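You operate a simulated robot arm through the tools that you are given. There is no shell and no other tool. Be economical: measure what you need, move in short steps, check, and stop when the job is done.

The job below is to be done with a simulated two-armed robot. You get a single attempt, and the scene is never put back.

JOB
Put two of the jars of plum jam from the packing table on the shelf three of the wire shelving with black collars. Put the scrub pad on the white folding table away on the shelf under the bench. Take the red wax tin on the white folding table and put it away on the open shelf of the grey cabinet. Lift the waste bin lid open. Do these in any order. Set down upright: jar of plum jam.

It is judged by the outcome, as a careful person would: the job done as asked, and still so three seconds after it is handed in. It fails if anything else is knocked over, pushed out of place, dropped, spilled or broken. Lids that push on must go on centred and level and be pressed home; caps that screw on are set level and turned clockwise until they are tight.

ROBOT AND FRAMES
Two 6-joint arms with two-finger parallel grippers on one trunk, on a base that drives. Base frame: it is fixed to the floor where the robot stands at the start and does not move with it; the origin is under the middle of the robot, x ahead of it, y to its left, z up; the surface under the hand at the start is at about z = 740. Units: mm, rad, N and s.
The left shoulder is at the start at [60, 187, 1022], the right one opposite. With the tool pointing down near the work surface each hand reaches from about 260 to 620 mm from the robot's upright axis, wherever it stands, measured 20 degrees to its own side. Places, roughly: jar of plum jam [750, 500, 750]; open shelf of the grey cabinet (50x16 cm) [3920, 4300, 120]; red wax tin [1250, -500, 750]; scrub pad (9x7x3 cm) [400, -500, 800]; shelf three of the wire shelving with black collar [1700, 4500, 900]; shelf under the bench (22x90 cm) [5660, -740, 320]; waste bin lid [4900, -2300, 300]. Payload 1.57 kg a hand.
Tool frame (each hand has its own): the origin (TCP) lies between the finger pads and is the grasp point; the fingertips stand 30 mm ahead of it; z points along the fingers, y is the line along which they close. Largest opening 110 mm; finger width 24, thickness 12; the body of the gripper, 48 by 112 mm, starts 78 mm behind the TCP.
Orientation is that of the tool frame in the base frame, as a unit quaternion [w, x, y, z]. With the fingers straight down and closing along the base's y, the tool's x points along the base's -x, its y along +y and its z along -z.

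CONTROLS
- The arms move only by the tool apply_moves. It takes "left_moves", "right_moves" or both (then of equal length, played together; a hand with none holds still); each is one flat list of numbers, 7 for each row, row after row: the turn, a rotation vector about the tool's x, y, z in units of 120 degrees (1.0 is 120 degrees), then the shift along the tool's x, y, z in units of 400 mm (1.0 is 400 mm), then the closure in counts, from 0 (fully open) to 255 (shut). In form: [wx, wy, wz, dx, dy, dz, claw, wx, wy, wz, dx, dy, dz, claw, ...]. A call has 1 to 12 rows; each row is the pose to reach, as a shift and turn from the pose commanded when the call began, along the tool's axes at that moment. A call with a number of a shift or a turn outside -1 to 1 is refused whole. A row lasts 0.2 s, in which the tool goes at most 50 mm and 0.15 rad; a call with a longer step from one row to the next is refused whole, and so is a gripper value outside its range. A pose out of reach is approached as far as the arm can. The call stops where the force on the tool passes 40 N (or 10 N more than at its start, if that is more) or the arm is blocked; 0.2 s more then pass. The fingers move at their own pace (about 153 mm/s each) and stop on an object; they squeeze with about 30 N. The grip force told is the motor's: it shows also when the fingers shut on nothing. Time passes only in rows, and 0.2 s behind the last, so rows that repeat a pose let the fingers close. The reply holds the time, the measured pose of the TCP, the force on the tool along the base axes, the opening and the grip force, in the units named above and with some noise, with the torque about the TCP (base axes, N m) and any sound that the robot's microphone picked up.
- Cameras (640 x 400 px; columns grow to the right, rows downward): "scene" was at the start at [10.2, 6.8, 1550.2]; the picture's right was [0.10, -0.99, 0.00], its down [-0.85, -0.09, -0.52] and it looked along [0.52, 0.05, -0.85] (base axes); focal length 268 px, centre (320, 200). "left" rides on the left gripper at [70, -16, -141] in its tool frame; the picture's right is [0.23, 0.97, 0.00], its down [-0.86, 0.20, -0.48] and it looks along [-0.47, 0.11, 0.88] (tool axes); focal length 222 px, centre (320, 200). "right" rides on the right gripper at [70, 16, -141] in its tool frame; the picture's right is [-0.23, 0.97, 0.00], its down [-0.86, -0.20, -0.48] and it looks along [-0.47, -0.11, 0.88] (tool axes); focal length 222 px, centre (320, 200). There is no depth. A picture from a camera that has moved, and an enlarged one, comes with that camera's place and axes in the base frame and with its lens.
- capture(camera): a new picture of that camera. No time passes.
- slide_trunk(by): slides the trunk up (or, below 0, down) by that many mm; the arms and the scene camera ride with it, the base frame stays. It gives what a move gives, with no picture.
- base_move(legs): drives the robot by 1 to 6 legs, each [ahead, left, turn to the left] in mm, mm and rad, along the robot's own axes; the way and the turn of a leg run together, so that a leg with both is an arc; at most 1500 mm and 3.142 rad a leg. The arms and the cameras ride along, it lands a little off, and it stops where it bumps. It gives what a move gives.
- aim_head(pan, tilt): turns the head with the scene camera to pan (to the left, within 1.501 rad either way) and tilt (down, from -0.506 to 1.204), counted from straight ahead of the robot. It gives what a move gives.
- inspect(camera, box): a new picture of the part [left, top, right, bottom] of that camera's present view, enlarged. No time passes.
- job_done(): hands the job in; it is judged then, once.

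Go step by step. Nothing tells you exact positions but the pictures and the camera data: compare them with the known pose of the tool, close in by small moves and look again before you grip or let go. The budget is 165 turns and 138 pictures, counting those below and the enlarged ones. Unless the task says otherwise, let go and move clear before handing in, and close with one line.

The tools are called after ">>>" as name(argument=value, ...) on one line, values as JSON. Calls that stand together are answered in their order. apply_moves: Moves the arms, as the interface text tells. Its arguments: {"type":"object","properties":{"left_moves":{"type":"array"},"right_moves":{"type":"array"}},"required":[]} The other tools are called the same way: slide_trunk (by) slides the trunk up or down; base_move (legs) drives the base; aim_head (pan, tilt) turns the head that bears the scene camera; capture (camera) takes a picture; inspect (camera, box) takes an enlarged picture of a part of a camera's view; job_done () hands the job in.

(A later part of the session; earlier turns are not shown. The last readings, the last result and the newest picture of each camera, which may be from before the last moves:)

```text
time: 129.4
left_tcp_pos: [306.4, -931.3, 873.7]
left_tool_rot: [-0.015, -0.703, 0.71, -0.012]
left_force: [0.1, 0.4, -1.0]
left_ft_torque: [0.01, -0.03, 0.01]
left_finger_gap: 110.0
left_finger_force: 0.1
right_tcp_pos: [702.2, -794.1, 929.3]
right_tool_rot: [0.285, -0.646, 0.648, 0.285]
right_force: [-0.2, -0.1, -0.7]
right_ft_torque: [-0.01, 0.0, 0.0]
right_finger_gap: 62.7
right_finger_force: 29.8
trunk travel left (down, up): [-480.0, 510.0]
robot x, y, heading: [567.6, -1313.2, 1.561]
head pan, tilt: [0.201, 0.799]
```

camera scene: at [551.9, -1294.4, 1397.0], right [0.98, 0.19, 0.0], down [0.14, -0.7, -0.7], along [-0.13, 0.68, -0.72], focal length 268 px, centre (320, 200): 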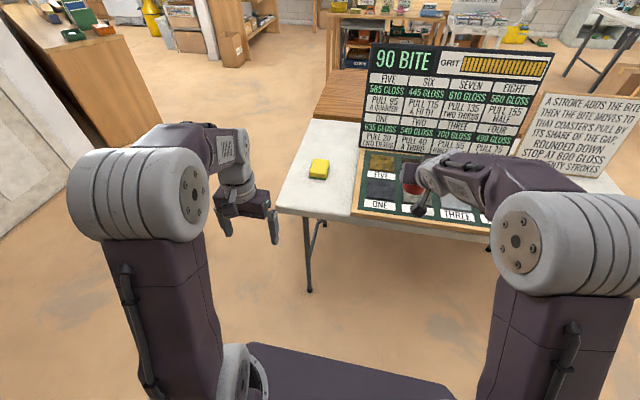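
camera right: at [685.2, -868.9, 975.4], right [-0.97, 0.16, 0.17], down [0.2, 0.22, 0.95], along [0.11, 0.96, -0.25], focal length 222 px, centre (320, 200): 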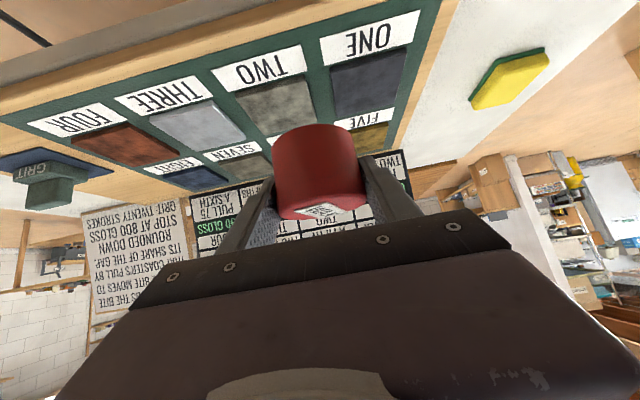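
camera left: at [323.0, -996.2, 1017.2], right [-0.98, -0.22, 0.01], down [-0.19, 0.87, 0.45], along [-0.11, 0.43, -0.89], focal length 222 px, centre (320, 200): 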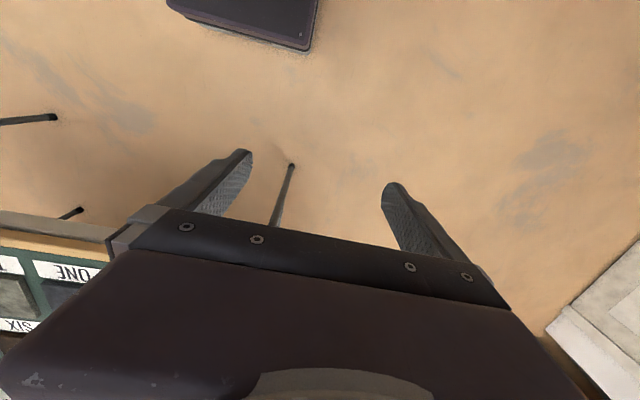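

The pad lies square at about (404,-530), 70 mm wide in x. I drive forward and bring the left hand to a 40° tilted pre-grasp pose.

>>> base_move(legs=[[215, 0, 0.005]])

>>> apply_moves(left_moves=[0, -0.06, 0, -0.04, -0.041, 0.01, 0, 0, -0.12, 0, -0.08, -0.082, 0.02, 0, 0, -0.18, 0, -0.12, -0.123, 0.03, 0, 0, -0.24, 0, -0.16, -0.164, 0.04, 0, 0, -0.3, 0, -0.2, -0.205, 0.05, 0, 0, -0.352, 0, -0.24, -0.245, 0.06, 0])

>>> capture(camera="left")

>>> capture(camera="scene")

```text
time: 131.1
left_tcp_pos: [305.0, -717.3, 873.0]
left_tool_rot: [-0.016, -0.706, 0.708, -0.012]
left_force: [-0.2, -0.6, -0.9]
left_ft_torque: [-0.03, -0.02, 0.0]
left_finger_gap: 109.8
left_finger_force: 0.0
right_tcp_pos: [699.9, -577.8, 929.8]
right_tool_rot: [-0.284, 0.648, -0.647, -0.285]
right_force: [-1.6, 0.5, -0.2]
right_ft_torque: [0.01, -0.01, -0.02]
right_finger_gap: 62.8
right_finger_force: 30.0
trunk travel left (down, up): [-480.0, 510.0]
robot x, y, heading: [569.9, -1102.3, 1.568]
head pan, tilt: [0.201, 0.799]
```

```text
time: 132.5
left_tcp_pos: [400.3, -635.5, 848.4]
left_tool_rot: [0.224, -0.668, 0.679, 0.207]
left_force: [0.1, -0.3, 0.2]
left_ft_torque: [0.02, 0.0, 0.01]
left_finger_gap: 109.9
left_finger_force: 0.0
left hand out of reach, approached as far as the arm can: row 6
right_tcp_pos: [701.3, -578.7, 929.3]
right_tool_rot: [0.285, -0.647, 0.647, 0.285]
right_force: [-0.4, 0.5, -1.4]
right_ft_torque: [-0.02, 0.0, -0.01]
right_finger_gap: 62.8
right_finger_force: 30.0
trunk travel left (down, up): [-480.0, 510.0]
robot x, y, heading: [570.1, -1100.2, 1.565]
head pan, tilt: [0.201, 0.799]
```

```text
77 pictures are left
camera left: at [412.6, -775.9, 922.4], right [-0.97, -0.17, -0.15], down [-0.21, 0.42, 0.88], along [-0.08, 0.89, -0.44], focal length 222 px, centre (320, 200)
```

left: 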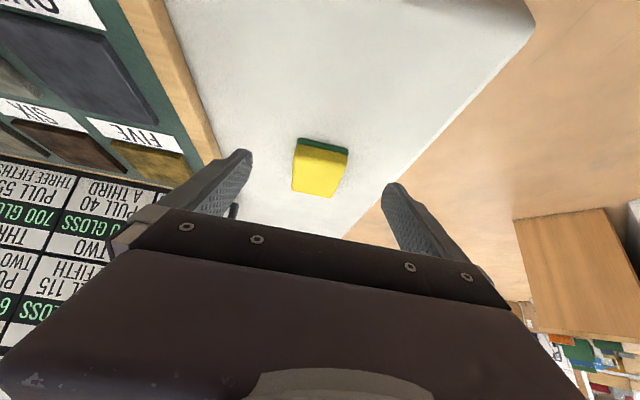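

```text
76 pictures are left
camera scene: at [553.4, -1080.9, 1397.1], right [0.98, 0.19, 0.0], down [0.14, -0.7, -0.7], along [-0.14, 0.68, -0.72], focal length 268 px, centre (320, 200)
```

scene: 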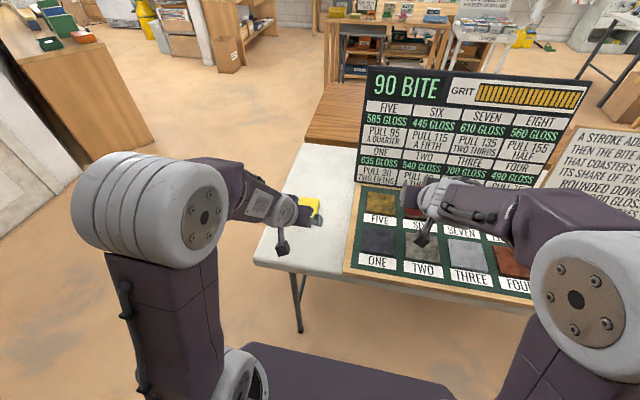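

>>> apply_moves(left_moves=[0, 0, 0, -0.03, 0.002, 0.1, 0, 0, 0, 0, -0.06, 0.005, 0.2, 0, 0, 0, 0, -0.088, 0.007, 0.288, 0, 0, 0, 0, -0.088, 0.007, 0.288, 255, 0, 0, 0, -0.088, 0.007, 0.288, 255, 0, 0, 0, -0.088, 0.007, 0.288, 255])

>>> capture(camera="left")

```text
time: 133.9
left_tcp_pos: [402.0, -522.4, 780.2]
left_tool_rot: [0.241, -0.662, 0.666, 0.243]
left_force: [0.1, -0.3, 0.8]
left_ft_torque: [0.04, 0.02, 0.01]
left_finger_gap: 63.9
left_finger_force: 30.1
right_tcp_pos: [702.0, -578.4, 929.1]
right_tool_rot: [-0.285, 0.647, -0.647, -0.286]
right_force: [0.0, 1.1, 0.0]
right_ft_torque: [0.0, 0.0, 0.02]
right_finger_gap: 62.9
right_finger_force: 30.0
trunk travel left (down, up): [-480.0, 510.0]
robot x, y, heading: [569.5, -1102.7, 1.568]
head pan, tilt: [0.201, 0.799]
```

```text
75 pictures are left
camera left: at [418.3, -668.7, 843.5], right [-0.98, -0.17, -0.14], down [-0.19, 0.35, 0.92], along [-0.11, 0.92, -0.37], focal length 222 px, centre (320, 200)
```

left: 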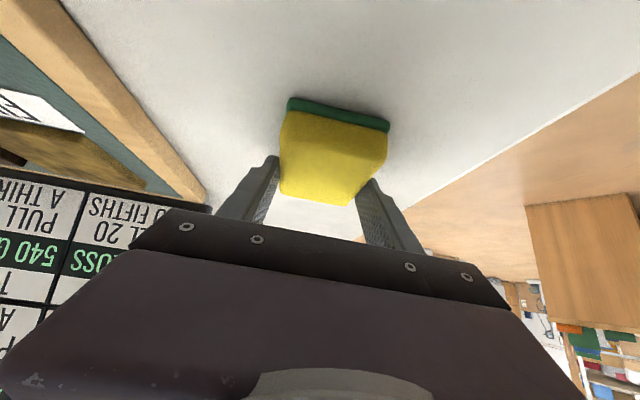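

Gripped at 64 mm. I lift to check the hold.

>>> apply_moves(left_moves=[0, 0, 0, -0.03, 0, -0.036, 255, 0, 0, 0, -0.09, 0, -0.11, 255, 0, 0, 0, -0.15, 0, -0.18, 255, 0, 0, 0, -0.21, 0, -0.25, 255])

>>> capture(camera="left")

```text
time: 134.9
left_tcp_pos: [410.5, -525.2, 905.9]
left_tool_rot: [0.237, -0.66, 0.667, 0.251]
left_force: [1.1, -0.1, -0.6]
left_ft_torque: [-0.02, 0.07, 0.09]
left_finger_gap: 63.8
left_finger_force: 30.1
left hand out of reach, approached as far as the arm can: row 2, 3, 4
right_tcp_pos: [701.6, -579.3, 930.2]
right_tool_rot: [0.285, -0.647, 0.647, 0.285]
right_force: [0.3, -0.2, -1.4]
right_ft_torque: [-0.02, 0.02, 0.0]
right_finger_gap: 62.7
right_finger_force: 29.4
trunk travel left (down, up): [-480.0, 510.0]
robot x, y, heading: [563.8, -1096.9, 1.569]
head pan, tilt: [0.201, 0.799]
```

```text
74 pictures are left
camera left: at [429.1, -671.8, 968.3], right [-0.98, -0.17, -0.13], down [-0.18, 0.34, 0.92], along [-0.12, 0.92, -0.36], focal length 222 px, centre (320, 200)
```

left: 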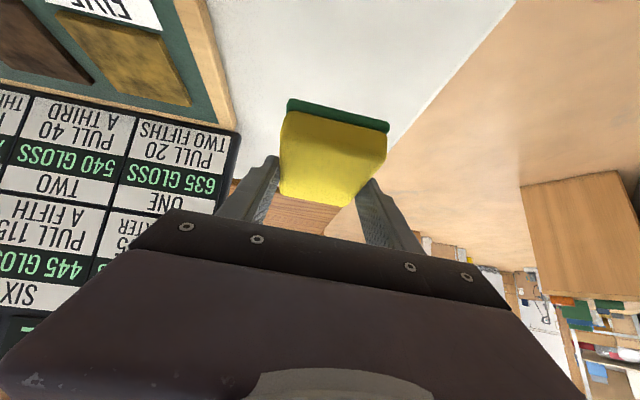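

Both items are held. I pull the left hand in, back away, turn to face +x and look down the aisle.

>>> apply_moves(left_moves=[0, 0, 0, 0.05, 0, -0.04, 255, 0, 0, 0, 0.1, 0, -0.085, 255, 0, 0, 0, 0.15, 0, -0.125, 255])

>>> base_move(legs=[[-300, 0, 0], [0, 0, -1.571]])

>>> aim_head(pan=0.0, tilt=0.2)

>>> capture(camera="scene")

```text
time: 135.7
left_tcp_pos: [411.7, -603.6, 905.5]
left_tool_rot: [0.242, -0.662, 0.666, 0.244]
left_force: [0.8, -0.4, -0.8]
left_ft_torque: [-0.01, -0.01, 0.01]
left_finger_gap: 63.3
left_finger_force: 29.9
right_tcp_pos: [699.5, -579.1, 929.4]
right_tool_rot: [0.284, -0.647, 0.647, 0.285]
right_force: [-0.1, 0.4, -0.6]
right_ft_torque: [0.0, 0.0, -0.01]
right_finger_gap: 62.6
right_finger_force: 30.1
trunk travel left (down, up): [-480.0, 510.0]
robot x, y, heading: [568.3, -1097.7, 1.562]
head pan, tilt: [0.201, 0.799]
```

```text
time: 141.6
left_tcp_pos: [1062.0, -1244.7, 905.5]
left_tool_rot: [0.342, 0.001, 0.94, 0.002]
left_force: [0.0, -0.3, -0.1]
left_ft_torque: [0.01, 0.01, 0.0]
left_finger_gap: 63.6
left_finger_force: 29.7
right_tcp_pos: [1089.3, -1534.9, 929.5]
right_tool_rot: [0.403, -0.002, 0.915, 0.001]
right_force: [0.0, -0.6, -1.2]
right_ft_torque: [0.01, -0.01, 0.03]
right_finger_gap: 62.7
right_finger_force: 30.2
trunk travel left (down, up): [-480.0, 510.0]
robot x, y, heading: [566.6, -1402.4, 0.001]
head pan, tilt: [0.201, 0.799]
```

```text
time: 142.6
left_tcp_pos: [1062.8, -1243.7, 903.8]
left_tool_rot: [0.342, 0.001, 0.94, 0.003]
left_force: [0.5, 0.4, -0.2]
left_ft_torque: [0.0, -0.01, 0.02]
left_finger_gap: 63.6
left_finger_force: 29.9
right_tcp_pos: [1087.4, -1534.9, 929.9]
right_tool_rot: [0.403, -0.003, 0.915, 0.002]
right_force: [0.1, 0.3, -2.1]
right_ft_torque: [0.03, 0.0, 0.04]
right_finger_gap: 63.0
right_finger_force: 29.8
trunk travel left (down, up): [-480.0, 510.0]
robot x, y, heading: [568.6, -1400.2, 0.001]
head pan, tilt: [0.0, 0.201]
```

```text
73 pictures are left
camera scene: at [601.7, -1402.5, 1450.6], right [0.0, -1.0, 0.0], down [-0.2, 0.0, -0.98], along [0.98, 0.0, -0.2], focal length 268 px, centre (320, 200)
```

scene: 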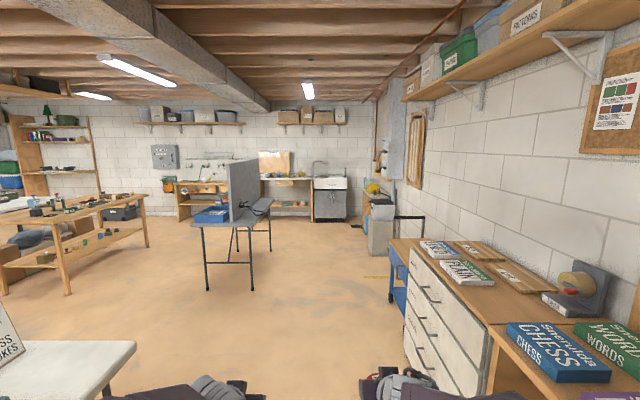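

The way ahead is clear at y≈-1350. I drive to in front of the bench, past the tub table, and look.

>>> base_move(legs=[[1350, 0, 0], [1350, 0, 0], [1330, 0, 0], [0, 480, 0]])

>>> aim_head(pan=0.0, tilt=0.4)

>>> capture(camera="scene")

```text
time: 164.5
left_tcp_pos: [5096.1, -760.1, 905.0]
left_tool_rot: [0.342, -0.005, 0.94, 0.005]
left_force: [0.3, -0.4, 0.4]
left_ft_torque: [-0.01, -0.02, -0.03]
left_finger_gap: 63.8
left_finger_force: 30.0
right_tcp_pos: [5123.8, -1049.2, 928.9]
right_tool_rot: [0.402, -0.007, 0.916, 0.003]
right_force: [-0.3, 0.2, -1.6]
right_ft_torque: [0.0, 0.0, -0.02]
right_finger_gap: 62.9
right_finger_force: 29.2
trunk travel left (down, up): [-480.0, 510.0]
robot x, y, heading: [4603.6, -925.6, 0.009]
head pan, tilt: [0.0, 0.201]
```

```text
time: 165.2
left_tcp_pos: [5094.9, -758.8, 905.5]
left_tool_rot: [0.342, -0.005, 0.94, 0.004]
left_force: [0.0, 0.2, 0.5]
left_ft_torque: [-0.02, -0.01, 0.0]
left_finger_gap: 63.5
left_finger_force: 29.9
right_tcp_pos: [5124.1, -1049.8, 930.3]
right_tool_rot: [0.402, -0.007, 0.915, 0.003]
right_force: [0.3, -0.1, -1.5]
right_ft_torque: [-0.01, -0.01, 0.02]
right_finger_gap: 62.5
right_finger_force: 30.0
trunk travel left (down, up): [-480.0, 510.0]
robot x, y, heading: [4600.5, -924.9, 0.01]
head pan, tilt: [0.0, 0.4]
```

```text
72 pictures are left
camera scene: at [4635.9, -923.4, 1432.2], right [0.01, -1.0, 0.0], down [-0.39, 0.0, -0.92], along [0.92, 0.01, -0.39], focal length 268 px, centre (320, 200)
```

scene: 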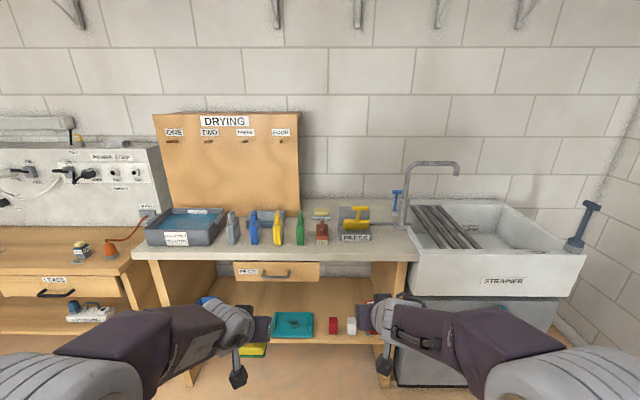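

The bench shelf at z≈320 has good clearance. I lower the trunk to see and reach under it.

>>> slide_trunk(by=-330)

>>> aim_head(pan=0.1, tilt=0.5)

>>> capture(camera="scene")

>>> capture(camera="left")

```text
time: 168.4
left_tcp_pos: [5094.0, -758.8, 575.6]
left_tool_rot: [0.342, -0.005, 0.94, 0.005]
left_force: [0.1, 0.2, -0.2]
left_ft_torque: [-0.01, -0.04, -0.01]
left_finger_gap: 63.4
left_finger_force: 29.4
right_tcp_pos: [5124.9, -1048.2, 599.5]
right_tool_rot: [0.403, -0.007, 0.915, 0.003]
right_force: [0.1, 0.5, -2.2]
right_ft_torque: [0.0, -0.02, 0.01]
right_finger_gap: 62.4
right_finger_force: 30.2
trunk travel left (down, up): [-150.0, 840.0]
robot x, y, heading: [4599.3, -921.6, 0.011]
head pan, tilt: [0.0, 0.4]
```

```text
time: 169.1
left_tcp_pos: [5094.8, -760.2, 575.6]
left_tool_rot: [0.343, -0.005, 0.939, 0.005]
left_force: [0.2, 0.3, 0.1]
left_ft_torque: [0.0, -0.01, 0.0]
left_finger_gap: 63.6
left_finger_force: 30.0
right_tcp_pos: [5123.8, -1048.7, 600.8]
right_tool_rot: [0.403, -0.007, 0.915, 0.003]
right_force: [-0.3, -0.3, -0.3]
right_ft_torque: [0.0, -0.01, 0.01]
right_finger_gap: 62.6
right_finger_force: 30.1
trunk travel left (down, up): [-150.0, 840.0]
robot x, y, heading: [4601.2, -924.4, 0.008]
head pan, tilt: [0.099, 0.499]
```

```text
71 pictures are left
camera scene: at [4633.6, -914.3, 1093.0], right [0.11, -0.99, 0.0], down [-0.48, -0.05, -0.88], along [0.87, 0.1, -0.48], focal length 268 px, centre (320, 200)
```

scene: 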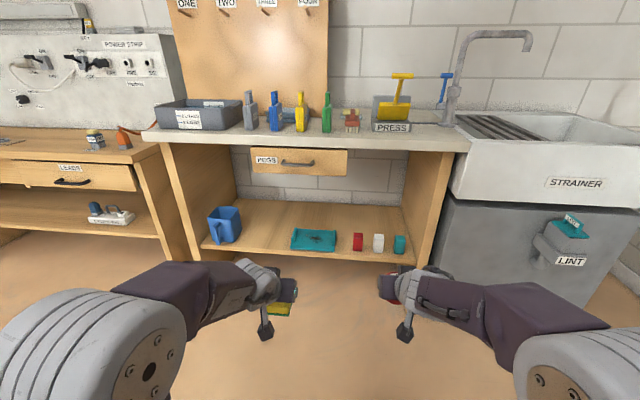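

```text
70 pictures are left
camera left: at [4951.0, -779.8, 638.0], right [-0.18, 0.97, -0.14], down [0.34, 0.2, 0.92], along [0.92, 0.12, -0.37], focal length 222 px, centre (320, 200)
```

left: 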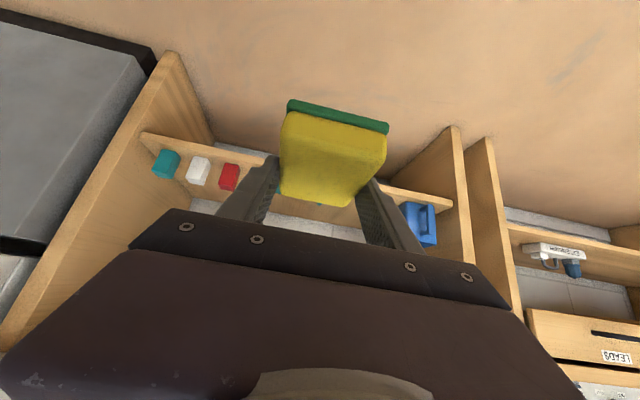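

The gap between the blue jug and the teal cloth (y≈-540) is free. I pull the right hand back so it stays clear of the bench.

>>> apply_moves(right_moves=[0, 0, 0, 0.065, 0, -0.073, 255, 0, 0, 0, 0.13, 0, -0.146, 255, 0, 0, 0, 0.2, 0, -0.22, 255])

>>> inspect(camera="scene", box=[190, 140, 420, 290])

```text
time: 169.9
left_tcp_pos: [5094.1, -760.3, 575.2]
left_tool_rot: [0.342, -0.004, 0.94, 0.004]
left_force: [-0.4, -0.6, 0.3]
left_ft_torque: [-0.02, 0.02, 0.01]
left_finger_gap: 63.5
left_finger_force: 29.4
right_tcp_pos: [5004.3, -1051.8, 601.3]
right_tool_rot: [0.403, -0.006, 0.915, 0.002]
right_force: [0.5, -0.3, -0.9]
right_ft_torque: [0.02, 0.0, -0.01]
right_finger_gap: 62.6
right_finger_force: 30.7
trunk travel left (down, up): [-150.0, 840.0]
robot x, y, heading: [4600.0, -921.8, 0.008]
head pan, tilt: [0.099, 0.499]
```

```text
2.67 times, centred on (305, 215) of scene
camera zoom: at [4633.4, -914.3, 1093.0], right [0.11, -0.99, 0.0], down [-0.48, -0.05, -0.88], along [0.87, 0.1, -0.48], focal length 714 px, centre (360, 160)
```

zoom: 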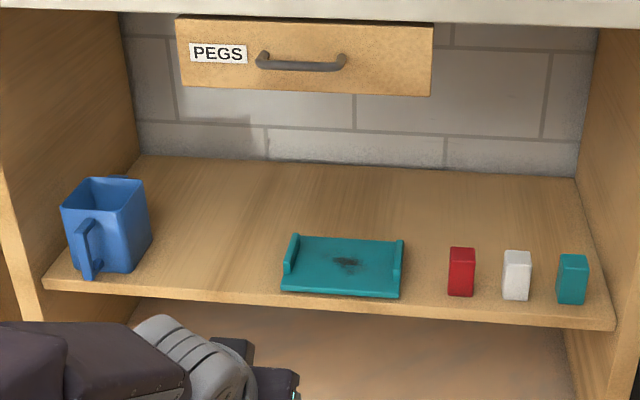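

>>> apply_moves(left_moves=[0, 0, 0, 0.075, 0, 0.089, 255, 0, 0, 0, 0.15, 0, 0.178, 255, 0, 0, 0, 0.225, 0, 0.268, 255])

>>> base_move(legs=[[0, 213, -0.008], [380, 0, 0]])

>>> capture(camera="scene")

>>> capture(camera="left")

```text
time: 170.7
left_tcp_pos: [5095.0, -756.3, 433.6]
left_tool_rot: [0.341, -0.018, 0.94, 0.007]
left_force: [1.7, -2.0, 0.0]
left_ft_torque: [0.25, 0.04, 0.11]
left_finger_gap: 63.4
left_finger_force: 30.3
left hand out of reach, approached as far as the arm can: row 1, 2
right_tcp_pos: [5004.9, -1050.1, 601.8]
right_tool_rot: [0.402, -0.007, 0.916, 0.003]
right_force: [-0.1, -0.3, -0.8]
right_ft_torque: [-0.02, -0.01, -0.02]
right_finger_gap: 62.6
right_finger_force: 29.7
trunk travel left (down, up): [-150.0, 840.0]
robot x, y, heading: [4602.4, -920.7, 0.005]
head pan, tilt: [0.099, 0.499]
```

```text
time: 174.4
left_tcp_pos: [5474.2, -550.5, 434.0]
left_tool_rot: [0.342, 0.0, 0.94, 0.003]
left_force: [0.1, -0.7, 0.2]
left_ft_torque: [-0.06, -0.02, 0.02]
left_finger_gap: 63.6
left_finger_force: 29.7
right_tcp_pos: [5383.5, -840.8, 600.7]
right_tool_rot: [0.403, -0.003, 0.915, 0.001]
right_force: [0.1, 0.1, -1.7]
right_ft_torque: [0.01, 0.02, -0.02]
right_finger_gap: 62.7
right_finger_force: 30.0
trunk travel left (down, up): [-150.0, 840.0]
robot x, y, heading: [4979.2, -705.7, -0.0]
head pan, tilt: [0.099, 0.499]
```

```text
68 pictures are left
camera scene: at [5012.2, -700.9, 1093.0], right [0.1, -0.99, 0.0], down [-0.48, -0.05, -0.88], along [0.87, 0.09, -0.48], focal length 268 px, centre (320, 200)
```

scene: 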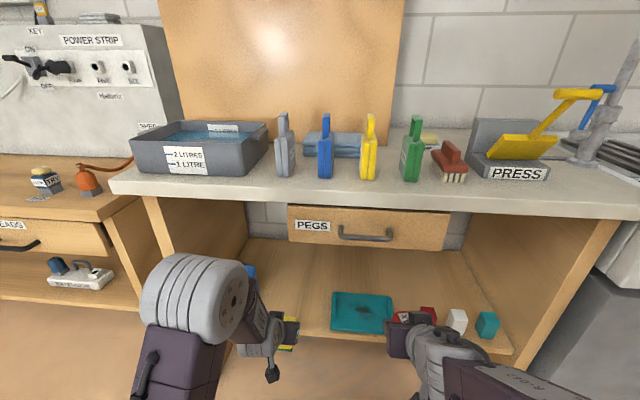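

```text
67 pictures are left
camera left: at [5330.9, -568.8, 496.7], right [-0.18, 0.97, -0.14], down [0.35, 0.2, 0.92], along [0.92, 0.11, -0.37], focal length 222 px, centre (320, 200)
```

left: 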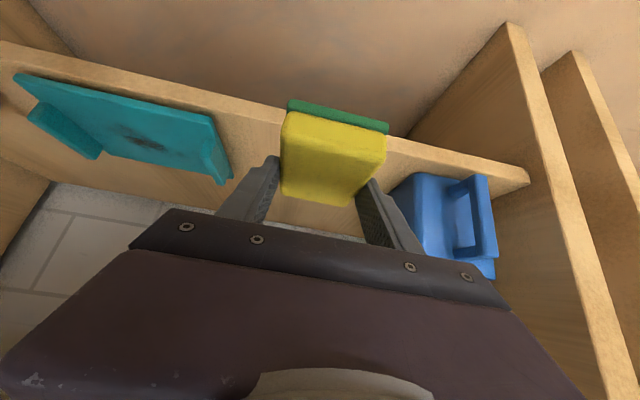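

>>> base_move(legs=[[55, 0, 0]])

>>> apply_moves(left_moves=[0, 0, 0, -0.061, 0, 0.051, 255, 0, 0, 0, -0.122, 0, 0.102, 255, 0, 0, 0, -0.184, 0, 0.154, 255, 0, 0, 0, -0.134, 0, 0.213, 255, 0, 0, 0, -0.084, 0, 0.273, 255])

>>> capture(camera="left")

>>> capture(camera="scene")

```text
time: 175.3
left_tcp_pos: [5530.4, -550.1, 434.2]
left_tool_rot: [0.342, 0.0, 0.94, 0.003]
left_force: [-0.4, -0.5, -1.0]
left_ft_torque: [0.05, -0.04, 0.01]
left_finger_gap: 63.8
left_finger_force: 30.2
right_tcp_pos: [5439.3, -840.8, 601.0]
right_tool_rot: [0.403, -0.003, 0.915, 0.001]
right_force: [0.4, -0.8, -2.5]
right_ft_torque: [-0.04, 0.01, 0.0]
right_finger_gap: 62.2
right_finger_force: 29.6
trunk travel left (down, up): [-150.0, 840.0]
robot x, y, heading: [5039.3, -712.1, 0.002]
head pan, tilt: [0.099, 0.499]
```

```text
time: 176.5
left_tcp_pos: [5626.6, -550.5, 372.8]
left_tool_rot: [0.342, 0.0, 0.94, 0.004]
left_force: [0.6, 0.2, 0.2]
left_ft_torque: [0.01, 0.0, 0.05]
left_finger_gap: 63.8
left_finger_force: 30.1
right_tcp_pos: [5438.2, -841.5, 599.9]
right_tool_rot: [0.403, -0.002, 0.915, 0.001]
right_force: [0.1, 0.7, -0.8]
right_ft_torque: [0.01, 0.0, 0.0]
right_finger_gap: 62.4
right_finger_force: 30.0
trunk travel left (down, up): [-150.0, 840.0]
robot x, y, heading: [5035.9, -711.3, -0.003]
head pan, tilt: [0.099, 0.499]
```

```text
66 pictures are left
camera left: at [5483.1, -568.7, 434.1], right [-0.18, 0.97, -0.14], down [0.35, 0.2, 0.92], along [0.92, 0.11, -0.37], focal length 222 px, centre (320, 200)
```

left: 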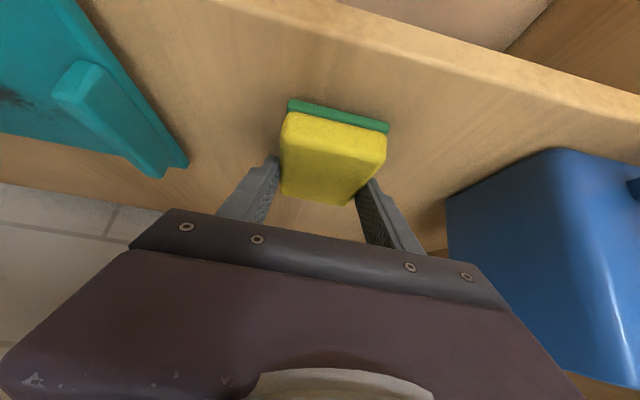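

```text
65 pictures are left
camera scene: at [5068.1, -700.8, 1093.0], right [0.1, -0.99, 0.0], down [-0.48, -0.05, -0.88], along [0.87, 0.09, -0.48], focal length 268 px, centre (320, 200)
```

scene: 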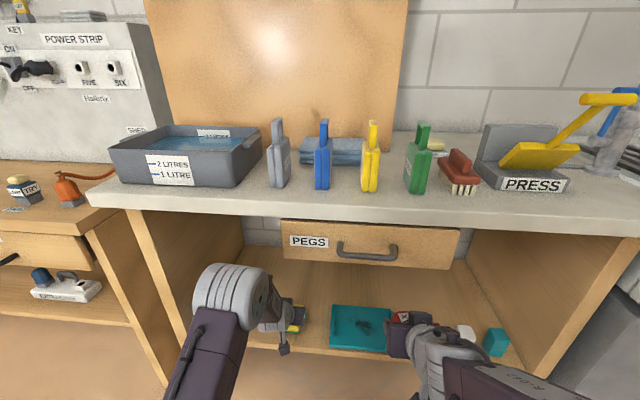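

>>> apply_moves(left_moves=[0, 0, 0, 0.0064, 0, 0.0077, 255, 0, 0, 0, 0.0128, 0, 0.0154, 255, 0, 0, 0, 0.0176, 0, 0.021, 255])

>>> inspect(camera="left", box=[200, 60, 460, 220])

```text
time: 177.3
left_tcp_pos: [5626.1, -549.4, 364.3]
left_tool_rot: [0.346, -0.001, 0.938, 0.004]
left_force: [-7.1, -0.6, 21.5]
left_ft_torque: [-0.61, 0.6, -0.06]
left_finger_gap: 63.3
left_finger_force: 29.9
right_tcp_pos: [5437.9, -841.2, 602.4]
right_tool_rot: [0.404, -0.003, 0.915, 0.002]
right_force: [0.3, 1.3, -0.3]
right_ft_torque: [-0.02, 0.01, -0.01]
right_finger_gap: 62.4
right_finger_force: 29.8
trunk travel left (down, up): [-150.0, 840.0]
robot x, y, heading: [5033.1, -706.0, -0.002]
head pan, tilt: [0.099, 0.499]
```

```text
2.46 times, centred on (330, 140) of left
camera zoom: at [5482.8, -568.3, 426.2], right [-0.18, 0.97, -0.14], down [0.34, 0.2, 0.92], along [0.92, 0.11, -0.37], focal length 547 px, centre (295, 348)
```

zoom: 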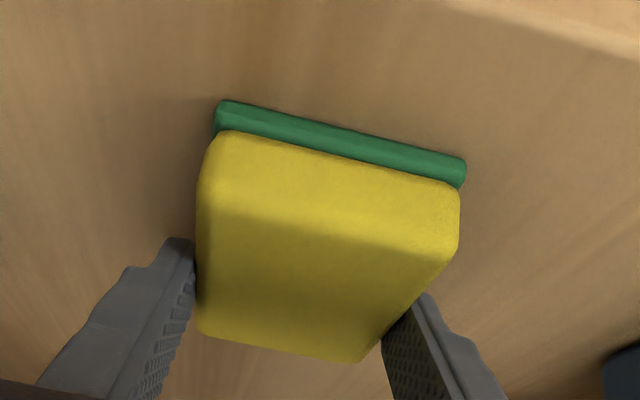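

Contact is made. I release the pad and back out along the tool axis.

>>> apply_moves(left_moves=[0, 0, 0, -0.003, 0, -0.004, 255, 0, 0, 0, -0.003, 0, -0.004, 0, 0, 0, 0, -0.003, 0, -0.004, 0, 0, 0, 0, -0.003, 0, -0.08, 0, 0, 0, 0, 0, 0, -0.17, 0, 0, 0, 0, 0.05, 0, -0.25, 0, 0, 0, 0, 0.12, 0, -0.3, 0])

>>> capture(camera="left")

```text
time: 178.9
left_tcp_pos: [5512.9, -550.7, 423.0]
left_tool_rot: [0.341, -0.001, 0.94, 0.004]
left_force: [0.1, -0.4, -0.9]
left_ft_torque: [-0.03, 0.0, -0.01]
left_finger_gap: 110.0
left_finger_force: 0.1
right_tcp_pos: [5438.9, -840.6, 600.8]
right_tool_rot: [0.403, -0.003, 0.915, 0.002]
right_force: [0.6, -0.8, -1.4]
right_ft_torque: [-0.01, 0.0, -0.01]
right_finger_gap: 62.4
right_finger_force: 29.5
trunk travel left (down, up): [-150.0, 840.0]
robot x, y, heading: [5034.4, -710.5, 0.004]
head pan, tilt: [0.099, 0.499]
```

```text
63 pictures are left
camera left: at [5368.1, -569.0, 485.5], right [-0.18, 0.97, -0.14], down [0.35, 0.2, 0.92], along [0.92, 0.11, -0.37], focal length 222 px, centre (320, 200)
```

left: 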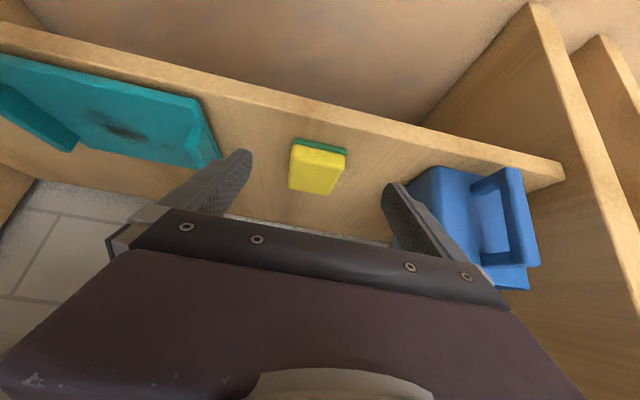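

The pad lies on the shelf. I back out and look at the waste bin.

>>> base_move(legs=[[-450, 0, 0]])

>>> slide_trunk(by=250)

>>> aim_head(pan=-1.35, tilt=0.45)

>>> capture(camera="scene")

```text
time: 181.6
left_tcp_pos: [5062.2, -550.3, 422.8]
left_tool_rot: [0.342, -0.002, 0.94, 0.003]
left_force: [-0.4, -0.2, 0.5]
left_ft_torque: [0.07, 0.01, 0.0]
left_finger_gap: 110.0
left_finger_force: 0.1
right_tcp_pos: [4989.9, -842.1, 601.6]
right_tool_rot: [0.402, -0.005, 0.915, 0.003]
right_force: [0.6, 0.5, -0.4]
right_ft_torque: [0.03, 0.0, 0.0]
right_finger_gap: 62.3
right_finger_force: 29.8
trunk travel left (down, up): [-150.0, 840.0]
robot x, y, heading: [4586.3, -714.9, 0.008]
head pan, tilt: [0.099, 0.499]
```

```text
time: 184.2
left_tcp_pos: [5062.3, -551.3, 672.5]
left_tool_rot: [0.342, -0.002, 0.94, 0.004]
left_force: [0.4, -0.8, -0.2]
left_ft_torque: [0.02, -0.01, 0.03]
left_finger_gap: 110.2
left_finger_force: 0.1
right_tcp_pos: [4988.8, -841.6, 850.1]
right_tool_rot: [0.403, -0.004, 0.915, 0.002]
right_force: [0.1, 0.3, -1.3]
right_ft_torque: [-0.01, -0.03, 0.0]
right_finger_gap: 62.0
right_finger_force: 30.5
trunk travel left (down, up): [-400.0, 590.0]
robot x, y, heading: [4582.5, -711.5, 0.005]
head pan, tilt: [0.099, 0.499]
```

```text
time: 185.8
left_tcp_pos: [5062.4, -551.4, 672.1]
left_tool_rot: [0.342, -0.002, 0.94, 0.004]
left_force: [-0.1, 0.2, -0.1]
left_ft_torque: [0.01, -0.03, 0.02]
left_finger_gap: 110.1
left_finger_force: 0.2
right_tcp_pos: [4988.7, -840.7, 851.3]
right_tool_rot: [0.403, -0.005, 0.915, 0.003]
right_force: [0.0, -0.3, -1.2]
right_ft_torque: [-0.03, 0.01, -0.02]
right_finger_gap: 62.0
right_finger_force: 29.8
trunk travel left (down, up): [-400.0, 590.0]
robot x, y, heading: [4589.0, -710.7, 0.008]
head pan, tilt: [-1.349, 0.45]
```

```text
62 pictures are left
camera scene: at [4548.6, -801.3, 1347.5], right [-0.97, -0.23, 0.0], down [-0.1, 0.42, -0.9], along [0.2, -0.88, -0.44], focal length 268 px, centre (320, 200)
```

scene: 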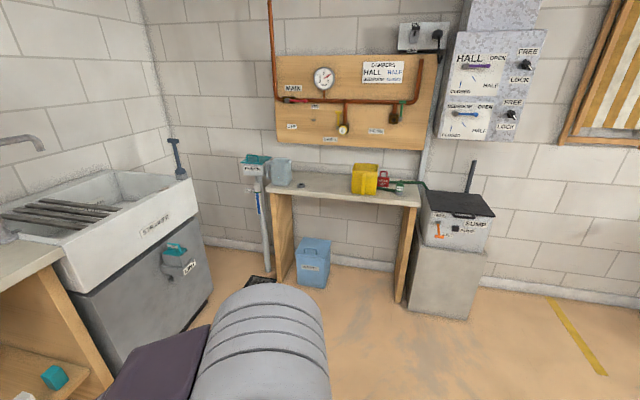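

>>> inspect(camera="scene", box=[260, 200, 380, 300])

>>> inspect(camera="scene", box=[220, 140, 500, 320])

```text
4.00 times, centred on (320, 250) of scene
camera zoom: at [4548.6, -801.3, 1347.5], right [-0.97, -0.23, 0.0], down [-0.1, 0.42, -0.9], along [0.2, -0.88, -0.44], focal length 1071 px, centre (320, 0)
```

zoom: 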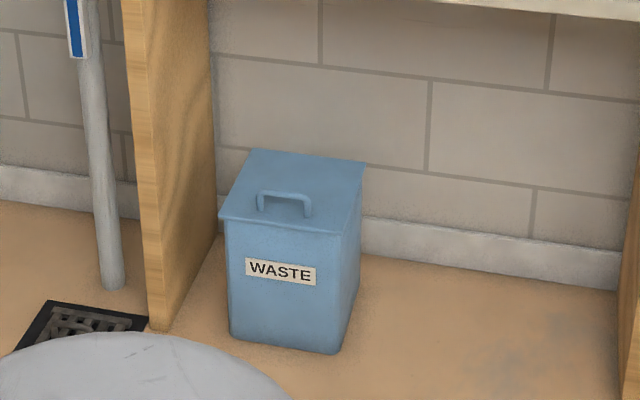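

```text
2.22 times, centred on (360, 230) of scene
camera zoom: at [4548.6, -801.3, 1347.5], right [-0.97, -0.23, 0.0], down [-0.1, 0.42, -0.9], along [0.2, -0.88, -0.44], focal length 595 px, centre (231, 133)
```

zoom: 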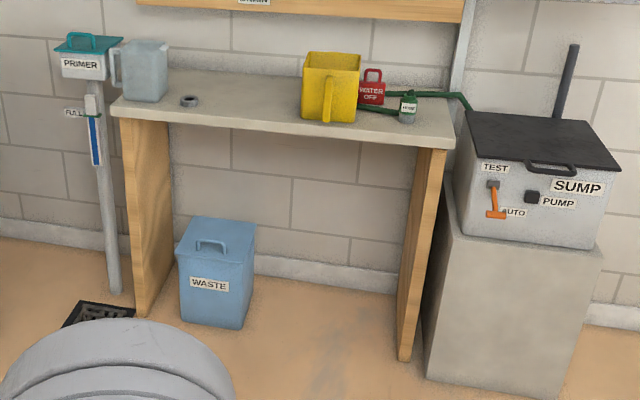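

The bin is the light-blue box under the small table, with a back-hinged lid and a handle. It may take both hands, so I'll place the tin first. I look north to plan the way to the grey cabinet.

>>> aim_head(pan=1.4, tilt=0.25)

>>> capture(camera="scene")

```text
time: 188.2
left_tcp_pos: [5062.2, -551.4, 672.0]
left_tool_rot: [0.342, -0.003, 0.94, 0.005]
left_force: [-0.4, 0.4, 0.2]
left_ft_torque: [0.04, 0.02, -0.03]
left_finger_gap: 109.8
left_finger_force: 0.0
right_tcp_pos: [4987.9, -842.2, 851.4]
right_tool_rot: [0.403, -0.005, 0.915, 0.002]
right_force: [0.5, 0.3, -0.3]
right_ft_torque: [-0.01, -0.02, 0.01]
right_finger_gap: 62.2
right_finger_force: 30.4
trunk travel left (down, up): [-400.0, 590.0]
robot x, y, heading: [4584.4, -710.5, 0.007]
head pan, tilt: [1.4, 0.25]
```

```text
59 pictures are left
camera scene: at [4543.4, -619.6, 1366.1], right [0.99, -0.17, 0.0], down [-0.04, -0.24, -0.97], along [0.16, 0.96, -0.25], focal length 268 px, centre (320, 200)
```

scene: 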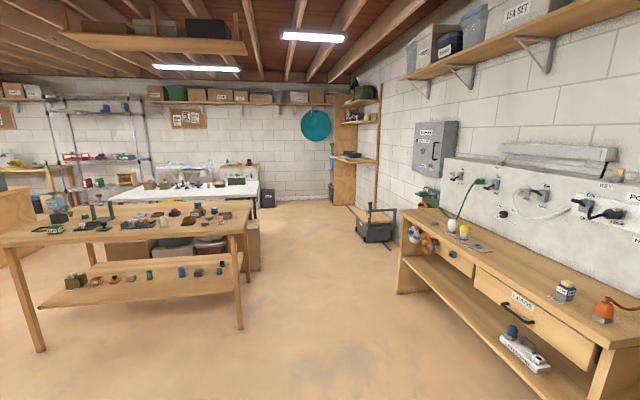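

Corridor x≈4850 is clear to the north. I drive to the front of the grey cabinet.

>>> base_move(legs=[[240, 0, 0], [0, 0, 1.564], [1450, 0, 0], [1400, 0, 0], [1350, 0, 0], [0, 900, 0]])

>>> aim_head(pan=0.0, tilt=0.6)

>>> capture(camera="scene")

```text
time: 217.7
left_tcp_pos: [3900.2, 3985.9, 673.0]
left_tool_rot: [0.245, -0.65, 0.679, 0.239]
left_force: [-0.2, -0.9, 0.3]
left_ft_torque: [-0.02, 0.0, -0.01]
left_finger_gap: 109.9
left_finger_force: 0.0
right_tcp_pos: [4187.0, 3899.5, 850.7]
right_tool_rot: [0.291, -0.634, 0.66, 0.279]
right_force: [0.7, -0.5, -1.6]
right_ft_torque: [0.0, 0.03, 0.0]
right_finger_gap: 61.1
right_finger_force: 29.7
trunk travel left (down, up): [-400.0, 590.0]
robot x, y, heading: [4037.3, 3500.1, 1.528]
head pan, tilt: [1.4, 0.25]
```

```text
time: 219.3
left_tcp_pos: [3900.4, 3985.5, 672.0]
left_tool_rot: [0.246, -0.649, 0.679, 0.239]
left_force: [0.9, -0.2, 0.4]
left_ft_torque: [-0.02, 0.03, -0.03]
left_finger_gap: 110.2
left_finger_force: 0.0
right_tcp_pos: [4187.9, 3898.9, 852.9]
right_tool_rot: [0.289, -0.635, 0.659, 0.28]
right_force: [-0.9, 0.7, -0.7]
right_ft_torque: [-0.01, -0.01, 0.01]
right_finger_gap: 61.2
right_finger_force: 30.1
trunk travel left (down, up): [-400.0, 590.0]
robot x, y, heading: [4035.3, 3501.5, 1.525]
head pan, tilt: [0.0, 0.6]
```

```text
58 pictures are left
camera scene: at [4040.8, 3530.3, 1333.9], right [1.0, -0.04, 0.0], down [-0.02, -0.56, -0.83], along [0.04, 0.82, -0.56], focal length 268 px, centre (320, 200)
```

scene: 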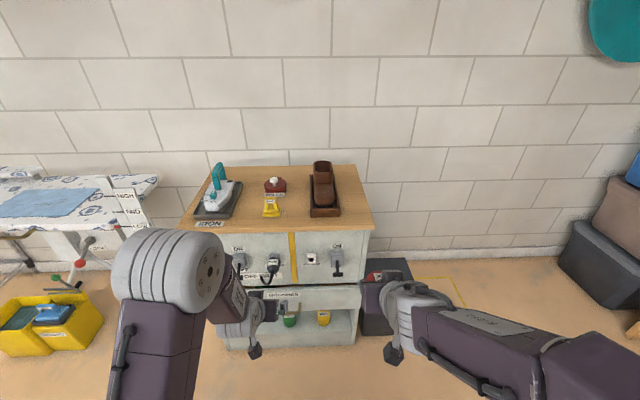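

>>> slide_trunk(by=-350)

>>> base_move(legs=[[-150, 60, 0.045]])

>>> aim_head(pan=0.0, tilt=0.7)

>>> capture(camera="scene")

>>> capture(camera="right")

>>> capture(camera="left")

```text
time: 222.7
left_tcp_pos: [3899.8, 3985.3, 322.4]
left_tool_rot: [0.245, -0.649, 0.68, 0.238]
left_force: [0.1, -0.4, 0.1]
left_ft_torque: [-0.01, 0.04, -0.03]
left_finger_gap: 109.8
left_finger_force: 0.0
right_tcp_pos: [4187.0, 3898.3, 500.3]
right_tool_rot: [0.29, -0.635, 0.66, 0.279]
right_force: [-0.2, -0.3, -0.6]
right_ft_torque: [-0.03, 0.04, 0.0]
right_finger_gap: 61.1
right_finger_force: 30.0
trunk travel left (down, up): [-50.0, 940.0]
robot x, y, heading: [4037.4, 3501.6, 1.528]
head pan, tilt: [0.0, 0.6]
```

```text
time: 224.1
left_tcp_pos: [3814.9, 3830.3, 322.6]
left_tool_rot: [0.239, -0.664, 0.665, 0.244]
left_force: [-0.5, 0.3, 0.3]
left_ft_torque: [0.01, -0.03, 0.01]
left_finger_gap: 109.9
left_finger_force: 0.1
right_tcp_pos: [4105.8, 3756.5, 500.5]
right_tool_rot: [-0.284, 0.649, -0.646, -0.285]
right_force: [0.4, 0.7, -1.2]
right_ft_torque: [0.01, 0.0, 0.01]
right_finger_gap: 61.2
right_finger_force: 29.8
trunk travel left (down, up): [-50.0, 940.0]
robot x, y, heading: [3970.5, 3355.4, 1.572]
head pan, tilt: [0.0, 0.6]
```

```text
time: 224.8
left_tcp_pos: [3816.5, 3831.1, 322.5]
left_tool_rot: [-0.24, 0.664, -0.664, -0.244]
left_force: [0.1, -0.2, -0.4]
left_ft_torque: [0.02, 0.01, 0.0]
left_finger_gap: 109.9
left_finger_force: 0.0
right_tcp_pos: [4105.3, 3755.3, 501.3]
right_tool_rot: [-0.285, 0.648, -0.646, -0.286]
right_force: [-0.1, -0.4, -1.4]
right_ft_torque: [0.02, 0.01, 0.02]
right_finger_gap: 61.1
right_finger_force: 30.0
trunk travel left (down, up): [-50.0, 940.0]
robot x, y, heading: [3971.4, 3355.0, 1.572]
head pan, tilt: [0.0, 0.7]
```

```text
57 pictures are left
camera scene: at [3975.9, 3377.6, 975.3], right [1.0, 0.0, 0.0], down [0.0, -0.64, -0.77], along [0.0, 0.77, -0.64], focal length 268 px, centre (320, 200)
```

scene: 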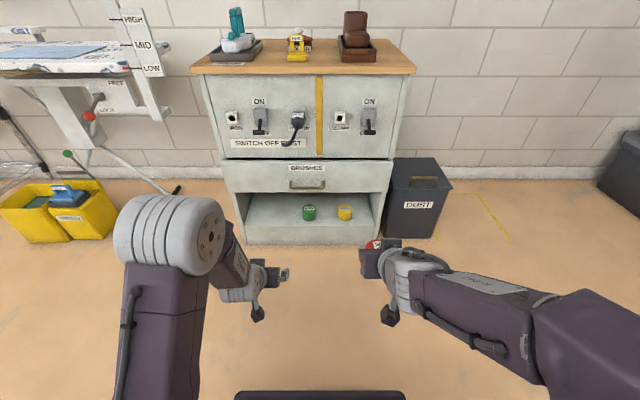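

```text
56 pictures are left
camera right: at [4089.9, 3603.7, 546.3], right [-0.97, 0.15, 0.17], down [0.2, 0.23, 0.95], along [0.1, 0.96, -0.25], focal length 222 px, centre (320, 200)
```

right: 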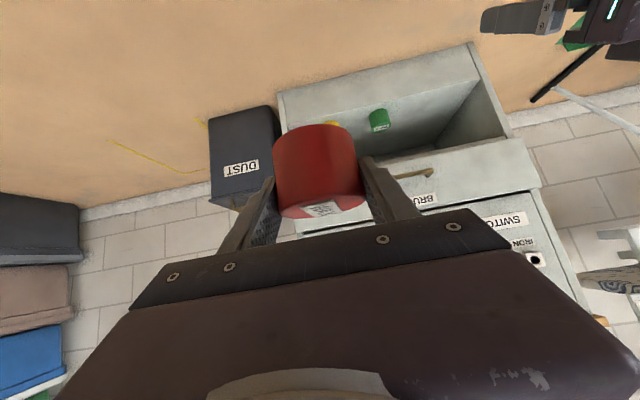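

```text
55 pictures are left
camera left: at [3832.4, 3684.4, 385.3], right [-0.97, -0.17, -0.14], down [-0.19, 0.35, 0.92], along [-0.11, 0.92, -0.37], focal length 222 px, centre (320, 200)
```

left: 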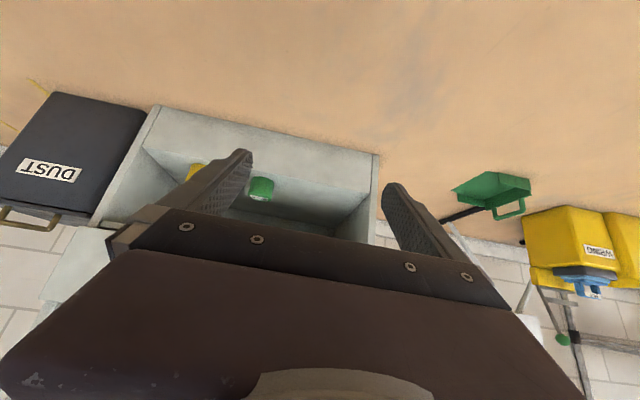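

>>> inspect(camera="scene", box=[215, 150, 405, 260])

```text
3.37 times, centred on (310, 205) of scene
camera zoom: at [3975.9, 3377.6, 975.3], right [1.0, 0.0, 0.0], down [0.0, -0.64, -0.77], along [0.0, 0.77, -0.64], focal length 902 px, centre (354, 183)
```

zoom: 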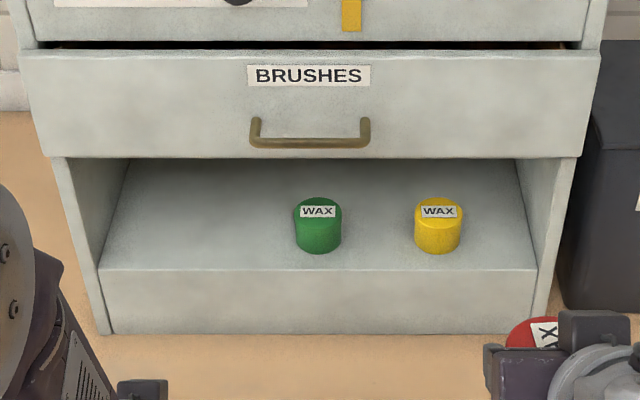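

The open shelf already holds green and yellow wax tins at y≈4283 (shelf z≈128). I'll put the red one left of the green at x≈3780. I lower the right hand and shift the base.

>>> apply_moves(right_moves=[0, 0, 0, 0.039, 0, 0.092, 255, 0, 0, 0, 0.078, 0, 0.185, 255, 0, 0, 0, 0.118, 0, 0.278, 255, 0, 0, 0, 0.157, 0, 0.37, 255, 0, 0, 0, 0.197, 0, 0.463, 255, 0, 0, 0, 0.236, 0, 0.555, 255])

>>> base_move(legs=[[0, 325, 0], [220, 0, 0]])

>>> capture(camera="scene")

>>> capture(camera="right")

```text
time: 226.2
left_tcp_pos: [3816.0, 3830.3, 322.7]
left_tool_rot: [0.24, -0.664, 0.665, 0.243]
left_force: [-0.1, 0.1, -1.1]
left_ft_torque: [0.02, -0.01, 0.03]
left_finger_gap: 109.8
left_finger_force: 0.1
right_tcp_pos: [4109.9, 3880.6, 301.0]
right_tool_rot: [-0.293, 0.658, -0.64, -0.266]
right_force: [-0.5, 0.3, -0.9]
right_ft_torque: [-0.01, 0.0, 0.0]
right_finger_gap: 61.2
right_finger_force: 29.9
right hand out of reach, approached as far as the arm can: row 2, 4, 5, 6
trunk travel left (down, up): [-50.0, 940.0]
robot x, y, heading: [3973.4, 3351.4, 1.568]
head pan, tilt: [0.0, 0.7]
```

```text
time: 229.6
left_tcp_pos: [3491.4, 4049.0, 322.0]
left_tool_rot: [-0.239, 0.665, -0.663, -0.245]
left_force: [0.0, -0.3, 0.7]
left_ft_torque: [0.01, -0.02, -0.03]
left_finger_gap: 109.9
left_finger_force: 0.0
right_tcp_pos: [3785.9, 4100.9, 301.1]
right_tool_rot: [-0.292, 0.659, -0.64, -0.267]
right_force: [0.4, 0.4, -0.7]
right_ft_torque: [0.0, 0.03, 0.01]
right_finger_gap: 61.0
right_finger_force: 29.4
trunk travel left (down, up): [-50.0, 940.0]
robot x, y, heading: [3653.0, 3576.7, 1.578]
head pan, tilt: [0.0, 0.7]
```

```text
53 pictures are left
camera scene: at [3654.1, 3597.1, 975.3], right [1.0, 0.0, 0.0], down [0.0, -0.64, -0.76], along [0.0, 0.76, -0.64], focal length 268 px, centre (320, 200)
```

scene: 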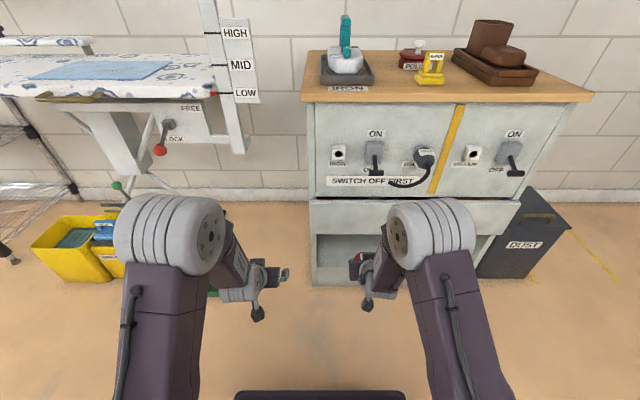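

```text
52 pictures are left
camera right: at [3769.6, 3949.4, 347.9], right [-0.98, 0.15, 0.12], down [0.15, 0.24, 0.96], along [0.11, 0.96, -0.26], focal length 222 px, centre (320, 200)
```

right: 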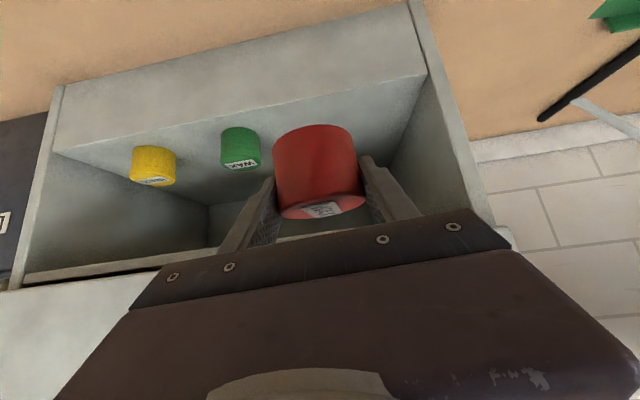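

>>> apply_moves(right_moves=[0, 0, 0, 0.006, 0, 0.083, 255, 0, 0, 0, 0.011, 0, 0.165, 255, 0, 0, 0, 0.016, 0, 0.248, 255, 0, 0, 0, 0.022, 0, 0.331, 255])

>>> capture(camera="right")

```text
time: 230.6
left_tcp_pos: [3493.0, 4049.8, 322.5]
left_tool_rot: [-0.239, 0.666, -0.663, -0.245]
left_force: [-0.2, -0.6, 0.5]
left_ft_torque: [0.03, -0.01, 0.0]
left_finger_gap: 109.9
left_finger_force: 0.0
right_tcp_pos: [3788.8, 4191.5, 202.9]
right_tool_rot: [-0.294, 0.659, -0.64, -0.265]
right_force: [0.5, 0.2, -2.0]
right_ft_torque: [0.02, -0.02, -0.01]
right_finger_gap: 61.0
right_finger_force: 29.9
trunk travel left (down, up): [-50.0, 940.0]
robot x, y, heading: [3653.0, 3574.8, 1.576]
head pan, tilt: [0.0, 0.7]
```

```text
51 pictures are left
camera right: at [3771.5, 4040.0, 250.2], right [-0.98, 0.15, 0.12], down [0.15, 0.24, 0.96], along [0.12, 0.96, -0.26], focal length 222 px, centre (320, 200)
```

right: 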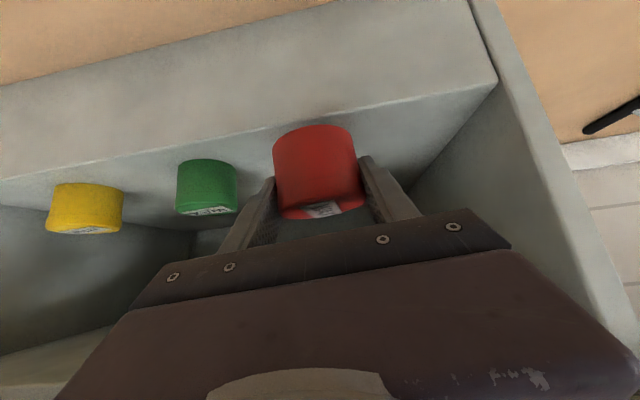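

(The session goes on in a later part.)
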